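You operate a simulated robot arm through the tools that you are given. There is no shell and no other tool. Be economical: measure what you need, move in short steps, check, and stop when the job is done.

You run a simulated robot arm. Do the job below in one go: nothing can be reset, and whatever is moved stays where it is left.

Task
Run the small pump at flow 3.
Fine: open the blue inlet and green outlet knobs before it runs; the red switch is the power. Leave the boost off.
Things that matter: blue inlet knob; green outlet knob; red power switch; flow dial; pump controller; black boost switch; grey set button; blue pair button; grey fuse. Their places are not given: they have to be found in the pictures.

It is judged by the outcome, as a careful person would: the job done as asked, and still so three seconds after it is handed in. It fails if anything else is knocked over, pushed out of place, dropped, spilled or broken.

Robot
A 6-joint arm with a two-finger parallel gripper, fixed in place. Base frame: the origin is at the foot of the arm, x ahead of it, y to its left, z up; the work surface is at about z = 0.836. Units: m, degrees, N and s.
With the tool pointing down near the work surface it reaches from about 0.24 to 0.64 m from the base axis. Its first joint turns from -66.0 to 66.0 degrees. Payload 2.7 kg.
Tool frame: the origin (TCP) lies between the finger pads and is the grasp point; the fingertips stand 0.023 m ahead of it; z points along the fingers, y is the line along which they close. The gripper opens to 0.094 m. The fingers are 0.038 m wide and 0.01 m thick; the gripper's body (0.054 by 0.096 m) begins 0.039 m behind the TCP.
Orientation is told as [roll, pitch, yaw] about the base's x, y, z axes, in that order, counted from this pose: with the fingers straight down and closing along the base's y, the tool's x points along the base's -x, its y along +y and its z along -z.

Tools
- The arm moves only by the tool nudge_tool. Its argument "commands" is one flat list of numbers, 7 for each row, row after row: the shift along the base's x, y, z in units of 25 mm (1.0 is 25 mm), then the turn, a rotation vector about the base's x, y, z in units of 6 degrees (1.0 is 6 degrees), then the finger opening in m, from 0 to 0.094. In form: [x, y, z, ax, ay, az, grip, x, y, z, ax, ay, az, grip, ...]. A call has 1 to 12 rows; each row shifts and turns the commanded pose from where the row before left it. A call with a number of a shift or a turn outside -1 to 1 is refused whole. Rows are played at 5 a second. More than 0.05 m and 8.6 degrees between two rows, or a gripper value outside its range, and nothing of the call is played. A pose out of reach is approached as far as the arm can. The call stops where the force on the tool passes 70 N (or 10 N more than at its start, if that is more) or the arm is blocked; 0.2 s more then pass. Each finger travels about 0.045 m/s and halts on what it meets, pressing with about 38 N; the grip force reading is that of the motor and also rises with nothing between the fingers. The clock runs only during rows and for 0.2 s after the last one: add rows that do not move to give the fingers time. It gives the time, the measured TCP pose, the force on the tool (base axes), the opening and the grip force at its end, in the units of the frame above (readings bear some noise).
- Cameras (640 x 400 px; columns grow to the right, rows downward): "scene" is fixed at [0.0694, -0.4449, 1.3995]; the picture's right is [0.77, -0.64, 0.00], its down [-0.48, -0.58, -0.66] and it looks along [0.42, 0.50, -0.75] (base axes); focal length 328 px, centre (320, 200). "wrist" rides on the gripper at [-0.039, 0, -0.044] in the tool frame; the picture's right is [0.00, -1.00, 0.00], its down [0.97, 0.00, -0.24] and it looks along [0.24, 0.00, 0.97] (tool axes); focal length 218 px, centre (320, 200).
- grab_frame(camera): a new picture of that camera. It takes no simulated time.
- locate(camera, pixels): for up to 12 pixels [column, row] of the newest picture of that camera ("zoom" is the newest enlarged one), the place [x, y, z] in the base frame of the surface seen there, good to about 0.002 m, but the place of the scene camera against the robot may be out by one fixed shift of up to 0.025 m in any direction. It takes no simulated time.
- inspect(camera, box): a new picture of the part [left, top, right, bottom] of that camera's present view, enlarged. It takes no simulated time.
- hand_in(): hands the job in; it is judged then, once.

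Go step by step. Measure first, check grasps and placings, and put right what went wrong. The budget is 80 turns and 46 pictures, counting those below and the enlarged ones. Unless the task says otherwise, let go and move clear before handing in, and close with one line.

The tools are called after ">>>" by a JSON object that holds its "name" and its "arguments". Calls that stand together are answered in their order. nudge_tool: Moves the arm, as the interface text tells. Its arguments: {"type":"object","properties":{"commands":{"type":"array"}},"required":["commands"]} The other tools are called the same way: grab_frame (camera) takes a picture; locate (camera, pixels) gives the place of the surface under pixels of a picture; inspect (camera, box) takes an enlarged picture of a part of a camera's view; hand_in () hands the job in.

At the start:

```text
t: 0.0
ee_pos: [0.2913, -0.3083, 1.1358]
orientation: [0.0, 0.1, 0.0]
wrist_force: [-1.0, -0.6, 1.1]
gripper_width: 0.0941
grasp_force: 0.1
```

scene: 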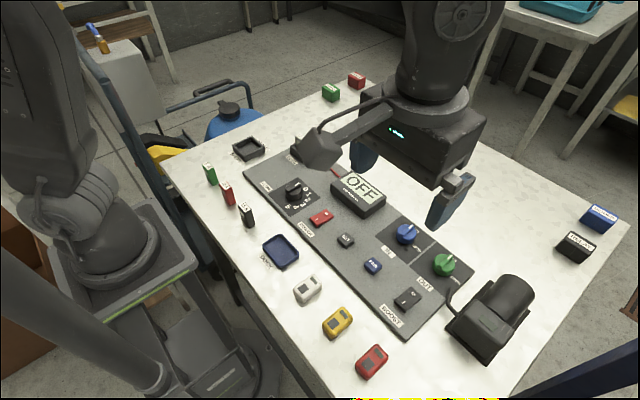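
wrist: 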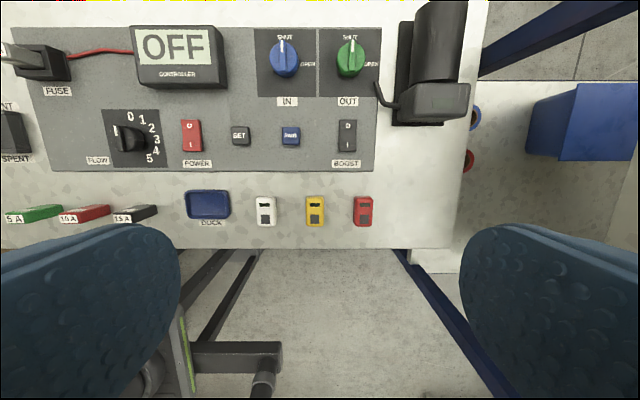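

The wrist picture shows the panel: the fuse at (45,65), controller reading OFF, knobs IN (285,55) and OUT (350,55), dial (130,140), power (191,135), set, pair and boost. I'll enlarge it to read the details.

>>> {"name": "inspect", "arguments": {"camera": "wrist", "box": [0, 20, 240, 170]}}

>>> {"name": "inspect", "arguments": {"camera": "wrist", "box": [220, 20, 460, 170]}}

>>> {"name": "locate", "arguments": {"camera": "wrist", "pixels": [[284, 58], [349, 58], [128, 140], [191, 135], [240, 135], [290, 135], [346, 135], [45, 60], [180, 45], [60, 150], [260, 150], [284, 44]]}}

```text
2.67 times, centred on (120, 95) of wrist
```

zoom: 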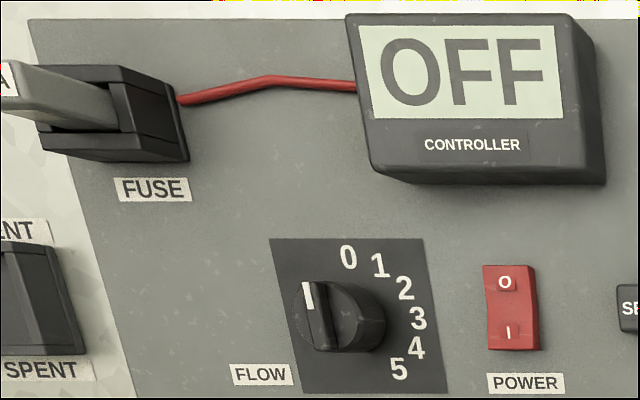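

```text
2.67 times, centred on (340, 95) of wrist
```

zoom: 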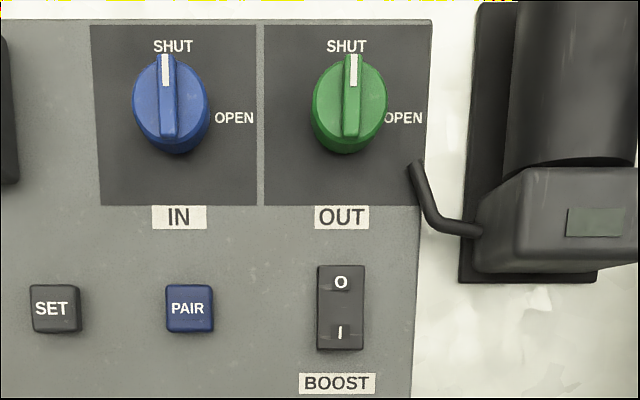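

```text
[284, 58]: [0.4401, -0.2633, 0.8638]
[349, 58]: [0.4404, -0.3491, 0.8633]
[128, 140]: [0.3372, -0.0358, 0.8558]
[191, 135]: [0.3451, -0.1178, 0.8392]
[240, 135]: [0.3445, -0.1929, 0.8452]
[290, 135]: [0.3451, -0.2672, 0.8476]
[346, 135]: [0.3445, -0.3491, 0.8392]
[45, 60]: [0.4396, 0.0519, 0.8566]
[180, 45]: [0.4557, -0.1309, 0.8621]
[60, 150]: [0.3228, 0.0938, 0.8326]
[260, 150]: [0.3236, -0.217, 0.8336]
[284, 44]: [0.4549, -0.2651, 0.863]
```

Dial points at 0, both knobs at SHUT, boost off. The pump sits near the green knob, so I'll measure its edges and the knob shapes for clearance, and look at the fuse from the scene camera.

>>> {"name": "grab_frame", "arguments": {"camera": "wrist"}}

>>> {"name": "locate", "arguments": {"camera": "wrist", "pixels": [[395, 110], [404, 60], [418, 50], [425, 20], [420, 95], [403, 105], [378, 85], [388, 103], [440, 95], [222, 80], [320, 90], [440, 40]]}}

>>> {"name": "inspect", "arguments": {"camera": "scene", "box": [360, 200, 560, 325]}}

>>> {"name": "inspect", "arguments": {"camera": "scene", "box": [200, 120, 400, 245]}}

```text
41 pictures are left
```

wrist: 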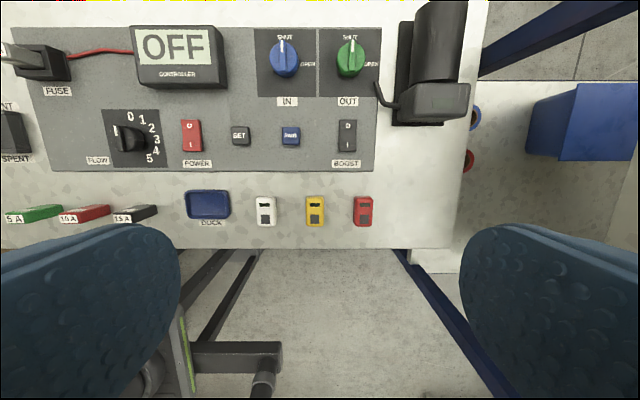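

```text
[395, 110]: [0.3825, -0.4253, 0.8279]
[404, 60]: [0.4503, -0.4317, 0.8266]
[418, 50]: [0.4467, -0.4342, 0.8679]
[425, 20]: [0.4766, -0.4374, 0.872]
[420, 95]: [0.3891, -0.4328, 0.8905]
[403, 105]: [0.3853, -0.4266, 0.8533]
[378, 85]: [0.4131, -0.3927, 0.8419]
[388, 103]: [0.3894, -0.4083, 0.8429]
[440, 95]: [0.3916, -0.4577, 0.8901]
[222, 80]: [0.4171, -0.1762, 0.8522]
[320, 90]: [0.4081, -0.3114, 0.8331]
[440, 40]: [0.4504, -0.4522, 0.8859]
```

```text
3.20 times, centred on (460, 262) of scene
```

zoom: 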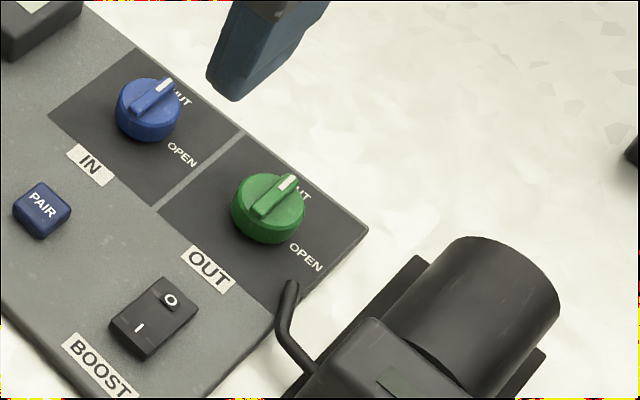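

```text
3.20 times, centred on (300, 182) of scene
```

zoom: 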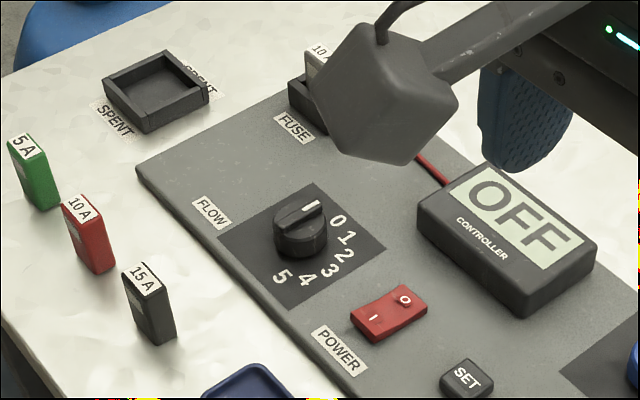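

Pump's left edge is at y≈-0.425, so the green knob is reachable. I'll move above the blue knob (about 0.44, -0.264) and look closely.

>>> {"name": "nudge_tool", "arguments": {"commands": [1, 0.5, -1, 0, 0, 0, 0.06, 1, 0.5, -1, 0, 0, 0, 0.06, 1, 0.4, -1, 0, 0, 0, 0.06, 1, 0.4, -1, 0, 0, 0, 0.06, 1, 0, -1, 0, 0, 0, 0.06, 0.9, 0, -1, 0, 0, 0, 0.06, 0, 0, -0.5, 0, 0, 0, 0.06, 0, 0, 0, 0, 0, 0, 0.06]}}

>>> {"name": "grab_frame", "arguments": {"camera": "wrist"}}

```text
t: 1.8
ee_pos: [0.4371, -0.2631, 0.9733]
orientation: [0.1, 0.1, 0.0]
wrist_force: [0.0, 0.0, 0.6]
gripper_width: 0.0596
grasp_force: 0.0
```

```text
38 pictures are left
```

wrist: 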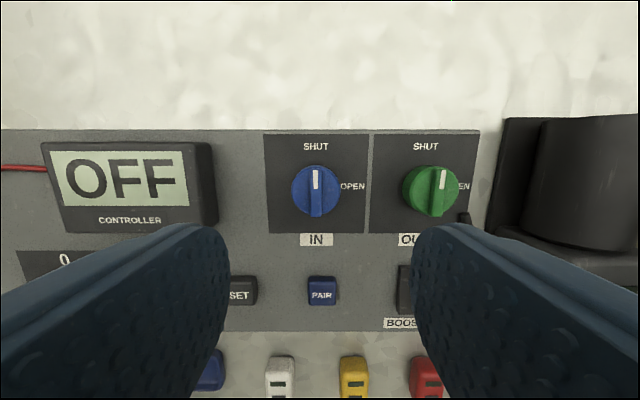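

>>> {"name": "locate", "arguments": {"camera": "wrist", "pixels": [[316, 170], [316, 193], [317, 213], [300, 185], [332, 185], [304, 180], [440, 193], [415, 182], [452, 185], [285, 220], [292, 190], [341, 190]]}}

```text
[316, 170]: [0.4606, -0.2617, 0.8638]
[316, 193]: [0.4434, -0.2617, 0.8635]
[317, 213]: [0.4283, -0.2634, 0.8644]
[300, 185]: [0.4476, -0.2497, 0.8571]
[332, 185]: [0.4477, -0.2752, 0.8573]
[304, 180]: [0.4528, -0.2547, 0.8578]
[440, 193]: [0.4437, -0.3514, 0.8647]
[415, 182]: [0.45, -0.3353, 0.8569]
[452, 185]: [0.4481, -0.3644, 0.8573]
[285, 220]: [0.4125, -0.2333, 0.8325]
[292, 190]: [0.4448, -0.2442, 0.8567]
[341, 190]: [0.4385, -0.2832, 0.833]
```

Blue bar spans x 0.426–0.463 at y -0.262, its top at 0.864 and the disc below at 0.857. I'll descend to fingertips ≈0.859 and close on the bar.

>>> {"name": "nudge_tool", "arguments": {"commands": [0.3, 0.05, -1, 0, 0, 0, 0.04, 0, 0, -1, 0, 0, 0, 0.04, 0, 0, -1, 0, 0, 0, 0.04, 0, 0, -0.65, 0, 0, 0, 0.04, 0, 0, 0, 0, 0, 0, 0.0, 0, 0, 0, 0, 0, 0, 0.0, 0, 0, 0, 0, 0, 0, 0.0, 0, 0, 0, 0, 0, 0, 0.0]}}

```text
t: 3.6
ee_pos: [0.4468, -0.2609, 0.882]
orientation: [0.1, 0.0, 0.0]
wrist_force: [1.1, 11.8, 0.8]
gripper_width: 0.0091
grasp_force: 45.3
```

The bar is gripped (opening 9 mm). Now turning clockwise seen from above, in part first.

>>> {"name": "nudge_tool", "arguments": {"commands": [-0.08, 0, 0, 0, 0, -1, 0, 0, 0, 0, 0, 0, -1, 0, 0, 0, 0, 0, 0, -1, 0, 0, 0, 0, 0, 0, -1, 0, 0, 0, 0, 0, 0, -1, 0]}}

```text
t: 4.8
ee_pos: [0.4452, -0.2622, 0.8817]
orientation: [0.2, -0.3, -30.1]
wrist_force: [24.3, 8.7, -17.5]
gripper_width: 0.009
grasp_force: 44.9
```

Turning works with modest force; continuing.

>>> {"name": "nudge_tool", "arguments": {"commands": [0.03, 0, 0, 0, 0, -1, 0, 0, 0, 0, 0, 0, -1, 0, 0, 0, 0, 0, 0, -1, 0, 0, 0, 0, 0, 0, -1, 0, 0, 0, 0, 0, 0, -1, 0]}}

>>> {"name": "grab_frame", "arguments": {"camera": "scene"}}

```text
t: 6.0
ee_pos: [0.4451, -0.2635, 0.8821]
orientation: [0.0, -0.1, -60.1]
wrist_force: [10.0, -3.5, -15.1]
gripper_width: 0.009
grasp_force: 45.3
```

```text
37 pictures are left
```

scene: 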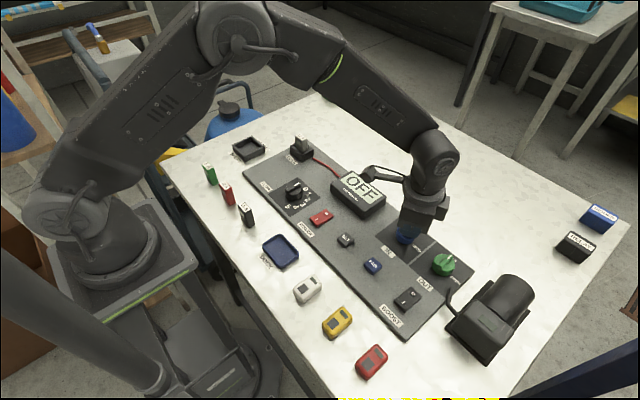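

>>> {"name": "nudge_tool", "arguments": {"commands": [0, 0, 0, 0, 0, -1, 0, 0, 0, 0, 0, 0, -1, 0, 0, 0, 0, 0, 0, -1, 0, 0, 0, 0, 0, 0, -1, 0, 0, 0, 0, 0, 0, -1, 0, 0, 0, 0, 0, 0, 0, 0]}}

```text
t: 7.4
ee_pos: [0.4437, -0.263, 0.8826]
orientation: [-0.2, 0.0, -90.2]
wrist_force: [-20.8, -16.6, -4.8]
gripper_width: 0.0088
grasp_force: 45.2
```

The blue knob is turned 90°. Release, lift, turn back and move to the green knob (y≈-0.351).

>>> {"name": "nudge_tool", "arguments": {"commands": [0, 0, 0, 0, 0, 0, 0.04, 0, 0, 0, 0, 0, 0, 0.04, 0, 0, 1, 0, 0, 0, 0.04, 0, 0, 1, 0, 0, 0, 0.04, 0, 0, 1, 0, 0, 1, 0.04, 0, 0, 0, 0, 0, 1, 0.04, 0, 0, 0, 0, 0, 1, 0.04, 0, 0, 0, 0, 0, 1, 0.04, 0, 0, 0, 0, 0, 1, 0.04, 0, 0, 0, 0, 0, 1, 0.04, 0, 0, 0, 0, 0, 1, 0.04, 0, 0, 0, 0, 0, 1, 0.04]}}

>>> {"name": "nudge_tool", "arguments": {"commands": [0, -0.5, 0, 0, 0, 1, 0.04, 0, -0.5, 0, 0, 0, 1, 0.04, 0, -0.5, 0, 0, 0, 1, 0.04, 0, -0.5, 0, 0, 0, 1, 0.04, 0, -0.5, 0, 0, 0, 1, 0.04, 0, -0.5, 0, 0, 0, 1, 0.04, 0, -0.52, 0, 0, 0, 1, 0.04, 0, 0, 0, 0, 0, 0, 0.04]}}

>>> {"name": "grab_frame", "arguments": {"camera": "wrist"}}

```text
t: 10.0
ee_pos: [0.4456, -0.2622, 0.9561]
orientation: [0.1, 0.1, -41.9]
wrist_force: [-0.3, -0.7, 0.5]
gripper_width: 0.0397
grasp_force: 0.1
```

```text
t: 11.8
ee_pos: [0.4455, -0.3498, 0.9578]
orientation: [0.0, -0.1, 0.1]
wrist_force: [0.3, 0.9, 0.0]
gripper_width: 0.0397
grasp_force: 0.2
```

```text
36 pictures are left
```

wrist: 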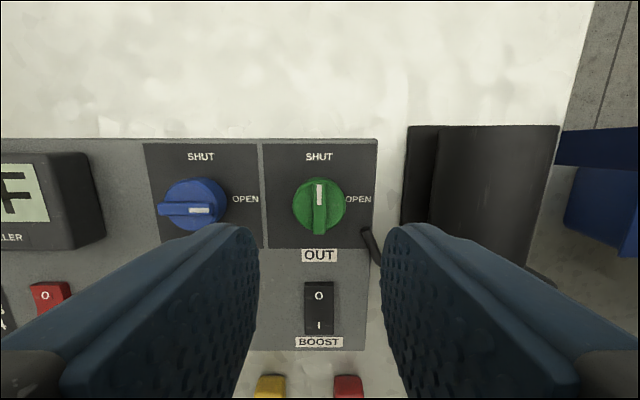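

Blue now points to OPEN. Green bar is at (319,195); checking its place before descending.

>>> {"name": "locate", "arguments": {"camera": "wrist", "pixels": [[319, 182], [320, 205], [320, 228], [366, 230], [374, 255]]}}

```text
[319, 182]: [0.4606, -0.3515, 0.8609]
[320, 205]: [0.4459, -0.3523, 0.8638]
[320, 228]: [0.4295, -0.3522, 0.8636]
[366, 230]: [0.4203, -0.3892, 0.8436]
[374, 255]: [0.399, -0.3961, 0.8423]
```

>>> {"name": "nudge_tool", "arguments": {"commands": [-0.03, -0.08, -1, 0, 0, 0, 0.03, 0, 0, -1, 0, 0, 0, 0.03, 0, 0, -1, 0, 0, 0, 0.03, 0, 0, 0, 0, 0, 0, 0.0, 0, 0, 0, 0, 0, 0, 0.0, 0, 0, 0, 0, 0, 0, 0.0]}}

```text
t: 13.2
ee_pos: [0.4451, -0.3495, 0.8829]
orientation: [0.4, 0.1, 0.1]
wrist_force: [-2.9, 31.7, 5.7]
gripper_width: 0.0085
grasp_force: 45.5
```

Gripped; the side force of 32 N says I'm slightly off in y, so I correct by +2 mm while turning.

>>> {"name": "nudge_tool", "arguments": {"commands": [0, 0.08, 0, 0, 0, 0, 0, 0, 0, 0, 0, 0, -1, 0, 0, 0, 0, 0, 0, -1, 0, 0, 0, 0, 0, 0, -1, 0, 0, 0, 0, 0, 0, -1, 0, 0, 0, 0, 0, 0, -1, 0]}}

>>> {"name": "nudge_tool", "arguments": {"commands": [0, 0, 0, 0, 0, -1, 0, 0, 0, 0, 0, 0, -1, 0, 0, 0, 0, 0, 0, -1, 0, 0, 0, 0, 0, 0, -1, 0, 0, 0, 0, 0, 0, -1, 0]}}

>>> {"name": "nudge_tool", "arguments": {"commands": [0, 0, 0, 0, 0, -1, 0, 0, 0, 0, 0, 0, -1, 0, 0, 0, 0, 0, 0, -1, 0, 0, 0, 0, 0, 0, -1, 0, 0, 0, 0, 0, 0, -1, 0, 0, 0, 0, 0, 0, 0, 0]}}

```text
t: 14.6
ee_pos: [0.4443, -0.3507, 0.8823]
orientation: [-0.1, 0.0, -30.2]
wrist_force: [3.0, 16.9, -9.7]
gripper_width: 0.0088
grasp_force: 45.0
```

```text
t: 15.8
ee_pos: [0.443, -0.3516, 0.8826]
orientation: [-0.1, 0.0, -60.2]
wrist_force: [-5.6, 5.9, -13.7]
gripper_width: 0.0088
grasp_force: 44.5
```

```text
t: 17.2
ee_pos: [0.444, -0.3515, 0.8823]
orientation: [-0.2, 0.2, -90.2]
wrist_force: [-15.9, -5.1, -11.1]
gripper_width: 0.0089
grasp_force: 45.1
```

Green turned 90°. Release, lift and head to the flow dial.

>>> {"name": "nudge_tool", "arguments": {"commands": [0, 0, 0, 0, 0, 0, 0.04, 0, 0, 0, 0, 0, 0, 0.04, 0, 0, 1, 0, 0, 0, 0.04, 0, 0, 1, 0, 0, 0, 0.04, 0, 0, 1, 0, 0, 1, 0.04, 0, 0, 1, 0, 0, 1, 0.04, 0, 0.5, 0, 0, 0, 1, 0.04, 0, 0.5, 0, 0, 0, 1, 0.04, 0, 0.5, 0, 0, 0, 1, 0.04, 0, 0.5, 0, 0, 0, 1, 0.04, 0, 0.5, 0, 0, 0, 1, 0.04, 0, 0.5, 0, 0, 0, 1, 0.04]}}

>>> {"name": "nudge_tool", "arguments": {"commands": [-0.5, 1, 0, 0, 0, 1, 0.04, -0.5, 1, 0, 0, 0, 1, 0.04, -0.5, 1, 0, 0, 0, 1, 0.04, -0.5, 1, 0, 0, 0, 1, 0.04, -0.5, 1, 0, 0, 0, 1, 0.04, -0.5, 1, 0, 0, 0, 1, 0.04, -0.5, 1, 0, 0, 0, 1, 0.04, -0.5, 1, 0, 0, 0, 0, 0.04, -0.4, 1, 0, 0, 0, 0, 0.04, 0, 0.5, 0, 0, 0, 0, 0.04, 0, 0, 0, 0, 0, 0, 0.04]}}

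>>> {"name": "grab_frame", "arguments": {"camera": "wrist"}}

>>> {"name": "grab_frame", "arguments": {"camera": "scene"}}

```text
t: 19.8
ee_pos: [0.4448, -0.275, 0.9826]
orientation: [0.2, 0.0, -41.8]
wrist_force: [-0.5, -0.8, -0.2]
gripper_width: 0.04
grasp_force: 0.0
```

```text
t: 22.2
ee_pos: [0.3355, -0.0375, 0.9819]
orientation: [0.0, -0.1, 0.0]
wrist_force: [-0.2, -0.3, 0.0]
gripper_width: 0.0401
grasp_force: 0.0
```

```text
35 pictures are left
```

wrist: 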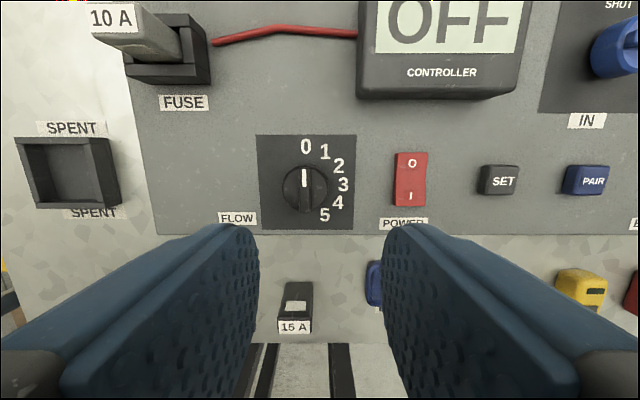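

```text
34 pictures are left
```

scene: 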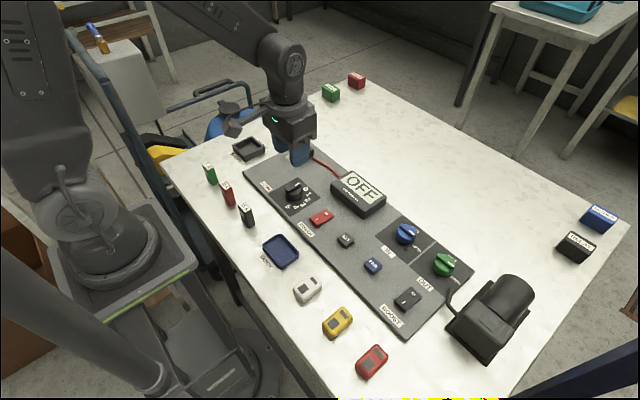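

Both knobs show OPEN. I'll locate the dial's bar and number labels for the required angle.

>>> {"name": "inspect", "arguments": {"camera": "wrist", "box": [240, 120, 370, 235]}}

>>> {"name": "locate", "arguments": {"camera": "wrist", "pixels": [[304, 172], [304, 190], [304, 205], [294, 180], [316, 180], [305, 147], [325, 152], [338, 166], [343, 184], [337, 202], [324, 214], [411, 180]]}}

```text
3.48 times, centred on (305, 178) of wrist
```

zoom: 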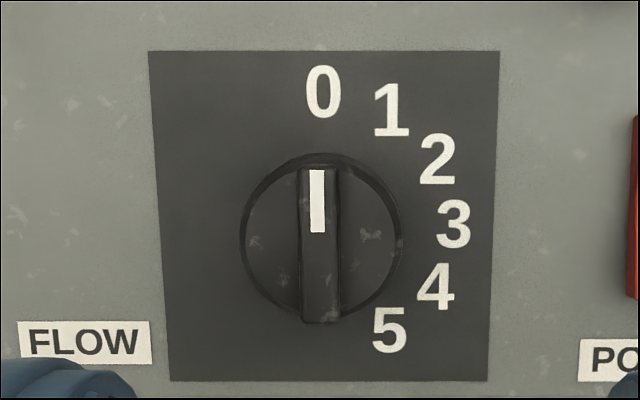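

```text
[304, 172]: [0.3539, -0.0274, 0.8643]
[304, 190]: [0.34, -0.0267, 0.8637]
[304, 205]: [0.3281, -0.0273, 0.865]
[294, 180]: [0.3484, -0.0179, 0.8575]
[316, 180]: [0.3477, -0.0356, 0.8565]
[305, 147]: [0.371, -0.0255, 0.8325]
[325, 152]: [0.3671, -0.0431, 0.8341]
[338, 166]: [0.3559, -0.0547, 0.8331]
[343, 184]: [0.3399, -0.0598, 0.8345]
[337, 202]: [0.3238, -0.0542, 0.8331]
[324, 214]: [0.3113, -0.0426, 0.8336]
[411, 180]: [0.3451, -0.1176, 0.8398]
```

Dial centre ≈(0.341,-0.0265); the "3" lies at 90° clockwise from "0". Descend and grip the bar.

>>> {"name": "nudge_tool", "arguments": {"commands": [0.22, 0.45, -1, 0, 0, 0, 0.03, 0, 0, -1, 0, 0, 0, 0.03, 0, 0, -1, 0, 0, 0, 0.03, 0, 0, -0.98, 0, 0, 0, 0.03, 0, 0, 0, 0, 0, 0, 0.0, 0, 0, 0, 0, 0, 0, 0.0, 0, 0, 0, 0, 0, 0, 0.0]}}

```text
t: 23.8
ee_pos: [0.3409, -0.024, 0.8847]
orientation: [0.0, 0.0, 0.0]
wrist_force: [-0.4, 14.4, -5.0]
gripper_width: 0.0088
grasp_force: 45.2
```

Gripped at 8.8 mm. Turning -90° in steps.

>>> {"name": "nudge_tool", "arguments": {"commands": [0, 0.03, 0, 0, 0, -1, 0, 0, 0, 0, 0, 0, -1, 0, 0, 0, 0, 0, 0, -1, 0, 0, 0, 0, 0, 0, -1, 0, 0, 0, 0, 0, 0, -1, 0]}}

>>> {"name": "nudge_tool", "arguments": {"commands": [0, 0, 0, 0, 0, -1, 0, 0, 0, 0, 0, 0, -1, 0, 0, 0, 0, 0, 0, -1, 0, 0, 0, 0, 0, 0, -1, 0, 0, 0, 0, 0, 0, -1, 0]}}

>>> {"name": "nudge_tool", "arguments": {"commands": [0, 0, 0, 0, 0, -1, 0, 0, 0, 0, 0, 0, -1, 0, 0, 0, 0, 0, 0, -1, 0, 0, 0, 0, 0, 0, -1, 0, 0, 0, 0, 0, 0, -1, 0, 0, 0, 0, 0, 0, 0, 0]}}

```text
t: 25.0
ee_pos: [0.3403, -0.0251, 0.8843]
orientation: [0.0, 0.0, -30.1]
wrist_force: [-4.3, 7.6, 27.7]
gripper_width: 0.0091
grasp_force: 44.8
```

```text
t: 26.2
ee_pos: [0.3409, -0.0257, 0.8834]
orientation: [0.0, -0.1, -60.0]
wrist_force: [-0.4, 1.7, 28.7]
gripper_width: 0.0091
grasp_force: 45.2
```

```text
t: 27.6
ee_pos: [0.34, -0.0273, 0.8832]
orientation: [0.2, 0.0, -90.1]
wrist_force: [1.9, -3.8, 30.7]
gripper_width: 0.0087
grasp_force: 44.7
```

Dial turned. Release, lift straight up, and shift towards the power switch keeping this orientation (closed fingers are then narrow along the rocker).

>>> {"name": "nudge_tool", "arguments": {"commands": [0, 0, 0, 0, 0, 0, 0.03, 0, 0, 0, 0, 0, 0, 0.03, 0, 0, 1, 0, 0, 0, 0.03, 0, 0, 1, 0, 0, 0, 0.03, 0, 0, 1, 0, 0, 0, 0.0, 0, -1, 0, 0, 0, 0, 0.0, 0, -1, 0, 0, 0, 0, 0.0, 0, -1, 0, 0, 0, 0, 0.0, 0, -0.65, 0, 0, 0, 0, 0.0, 0, 0, 0, 0, 0, 0, 0.0]}}

>>> {"name": "inspect", "arguments": {"camera": "scene", "box": [240, 150, 400, 250]}}

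>>> {"name": "grab_frame", "arguments": {"camera": "wrist"}}

```text
t: 29.8
ee_pos: [0.3395, -0.1171, 0.9558]
orientation: [0.0, -0.1, -89.9]
wrist_force: [-0.2, -0.4, -0.5]
gripper_width: 0.0
grasp_force: 38.0
```

```text
4.00 times, centred on (320, 200) of scene
```

zoom: 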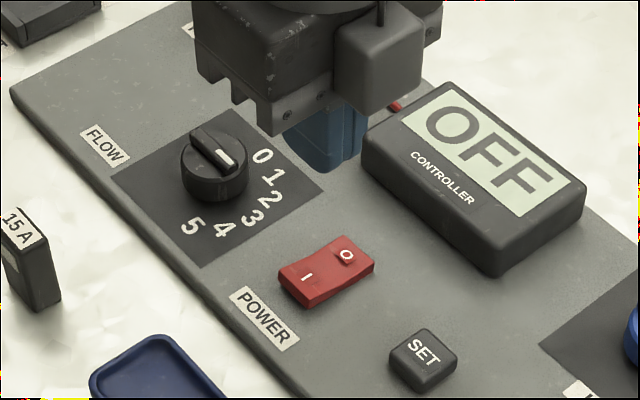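

```text
31 pictures are left
```

wrist: 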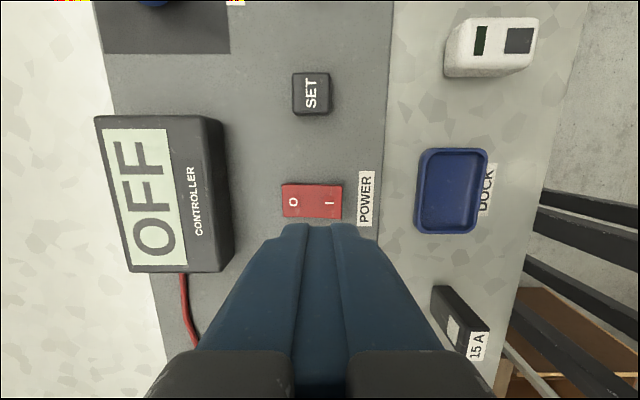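

Dial bar points along -y, i.e. at 3. Locating the rocker's "I" half (pixel 330,203).

>>> {"name": "locate", "arguments": {"camera": "wrist", "pixels": [[283, 202], [292, 203], [305, 202], [312, 202], [320, 202], [330, 203], [340, 203], [330, 188], [330, 215], [452, 190]]}}

```text
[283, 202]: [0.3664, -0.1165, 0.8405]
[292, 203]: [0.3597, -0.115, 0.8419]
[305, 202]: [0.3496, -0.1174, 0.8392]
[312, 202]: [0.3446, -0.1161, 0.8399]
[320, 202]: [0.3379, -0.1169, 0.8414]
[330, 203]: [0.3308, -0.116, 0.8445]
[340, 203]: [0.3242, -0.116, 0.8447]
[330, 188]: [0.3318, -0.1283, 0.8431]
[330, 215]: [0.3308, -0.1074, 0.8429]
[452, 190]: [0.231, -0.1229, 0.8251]
```

Rocker spans x 0.323–0.367; "I" end is raised at 0.8445. Positioning at x 0.329 and pressing down gently.

>>> {"name": "nudge_tool", "arguments": {"commands": [-0.42, 0, -1, 0, 0, 0, 0, 0, 0, -1, 0, 0, 0, 0, 0, 0, -1, 0, 0, 0, 0, 0, 0, -0.4, 0, 0, 0, 0, 0, 0, -0.15, 0, 0, 0, 0, 0, 0, -0.15, 0, 0, 0, 0, 0, 0, -0.1, 0, 0, 0, 0]}}

>>> {"name": "inspect", "arguments": {"camera": "scene", "box": [240, 150, 400, 250]}}

```text
t: 31.4
ee_pos: [0.3284, -0.1167, 0.8646]
orientation: [0.1, 0.0, -90.0]
wrist_force: [-5.8, 0.4, 18.3]
gripper_width: 0.0001
grasp_force: 38.3
```

```text
4.00 times, centred on (320, 200) of scene
```

zoom: 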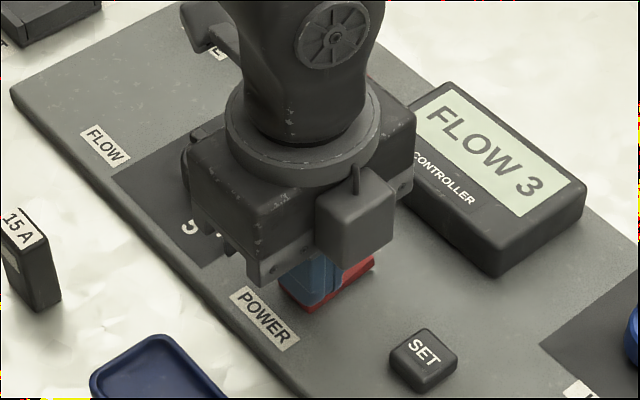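

The controller now reads FLOW 3. I'll lift clear and check it stays so.

>>> {"name": "nudge_tool", "arguments": {"commands": [0, 0, 1, 0, 0, 0, 0, 0, 0, 1, 0, 0, 0, 0, 0, 0, 1, 0, 0, 0, 0, 0, 0, 1, 0, 0, 0, 0, 0, 0, 1, 0, 0, 0, 0, 0, 0, 1, 0, 0, 0, 0, -0.5, 0, 1, 0, 0, 0, 0, -0.5, 0, 1, 0, 0, 0, 0, 0, 0, 0, 0, 0, 0, 0, 0, 0, 0, 0, 0, 0, 0, 0, 0, 0, 0, 0, 0, 0]}}

>>> {"name": "grab_frame", "arguments": {"camera": "scene"}}

>>> {"name": "inspect", "arguments": {"camera": "scene", "box": [230, 130, 422, 250]}}

```text
t: 33.8
ee_pos: [0.3032, -0.1165, 1.0635]
orientation: [-0.1, 0.0, -90.0]
wrist_force: [0.2, -0.4, -0.1]
gripper_width: 0.0001
grasp_force: 38.6
```

```text
29 pictures are left
```

scene: 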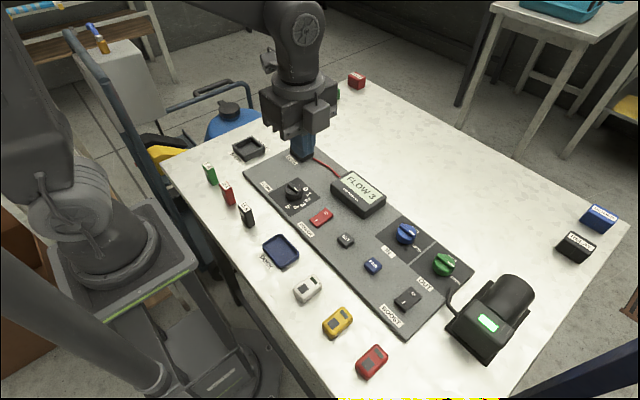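

```text
3.33 times, centred on (326, 190) of scene
```

zoom: 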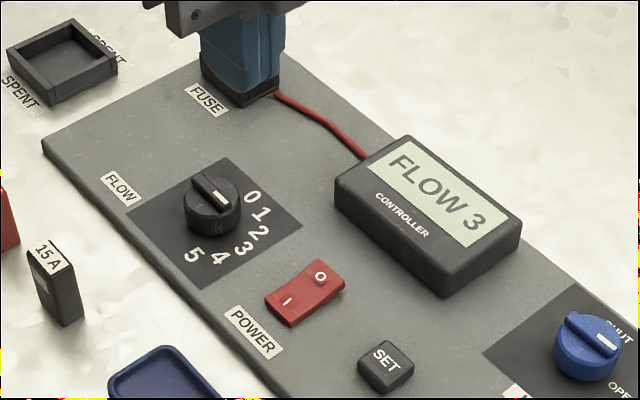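

FLOW 3 is shown and the pump lamp at (487,322) is green. I'll wait a few seconds to see that it holds.

>>> {"name": "nudge_tool", "arguments": {"commands": [0, 0, 0, 0, 0, 0, 0.02, 0, 0, 0, 0, 0, 0, 0.02, 0, 0, 0, 0, 0, 0, 0.02, 0, 0, 0, 0, 0, 0, 0.02, 0, 0, 0, 0, 0, 0, 0.02, 0, 0, 0, 0, 0, 0, 0.02, 0, 0, 0, 0, 0, 0, 0.02, 0, 0, 0, 0, 0, 0, 0.02, 0, 0, 0, 0, 0, 0, 0.02, 0, 0, 0, 0, 0, 0, 0.02, 0, 0, 0, 0, 0, 0, 0.02, 0, 0, 0, 0, 0, 0, 0.02]}}

>>> {"name": "nudge_tool", "arguments": {"commands": [0, 0, 0, 0, 0, 0, 0.02, 0, 0, 0, 0, 0, 0, 0.02, 0, 0, 0, 0, 0, 0, 0.02, 0, 0, 0, 0, 0, 0, 0.02, 0, 0, 0, 0, 0, 0, 0.02, 0, 0, 0, 0, 0, 0, 0.02, 0, 0, 0, 0, 0, 0, 0.02, 0, 0, 0, 0, 0, 0, 0.02, 0, 0, 0, 0, 0, 0, 0.02, 0, 0, 0, 0, 0, 0, 0.02, 0, 0, 0, 0, 0, 0, 0.02, 0, 0, 0, 0, 0, 0, 0.02]}}

>>> {"name": "inspect", "arguments": {"camera": "scene", "box": [230, 130, 550, 330]}}

```text
t: 36.4
ee_pos: [0.3036, -0.1158, 1.0624]
orientation: [0.0, 0.1, -90.0]
wrist_force: [0.1, 0.5, 0.2]
gripper_width: 0.0197
grasp_force: 0.0
```

```text
t: 39.0
ee_pos: [0.3036, -0.1165, 1.0633]
orientation: [0.0, 0.0, -90.0]
wrist_force: [0.5, 0.3, 0.6]
gripper_width: 0.02
grasp_force: 0.0
```

```text
2.00 times, centred on (390, 230) of scene
```

zoom: 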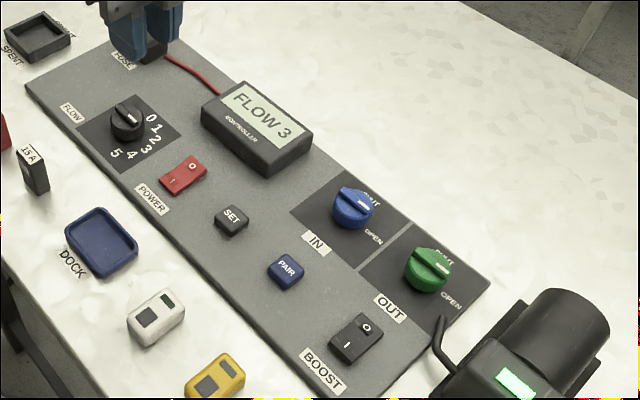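

After more than 7 s the display still reads FLOW 3 and the pump lamp is green. Both knobs are open, boost is off and the arm is clear, so I'm handing in.

>>> {"name": "hand_in", "arguments": {}}

```text
The job is handed in.
```

The pump is running at flow 3, with the inlet and outlet knobs open, the power on and the boost off.
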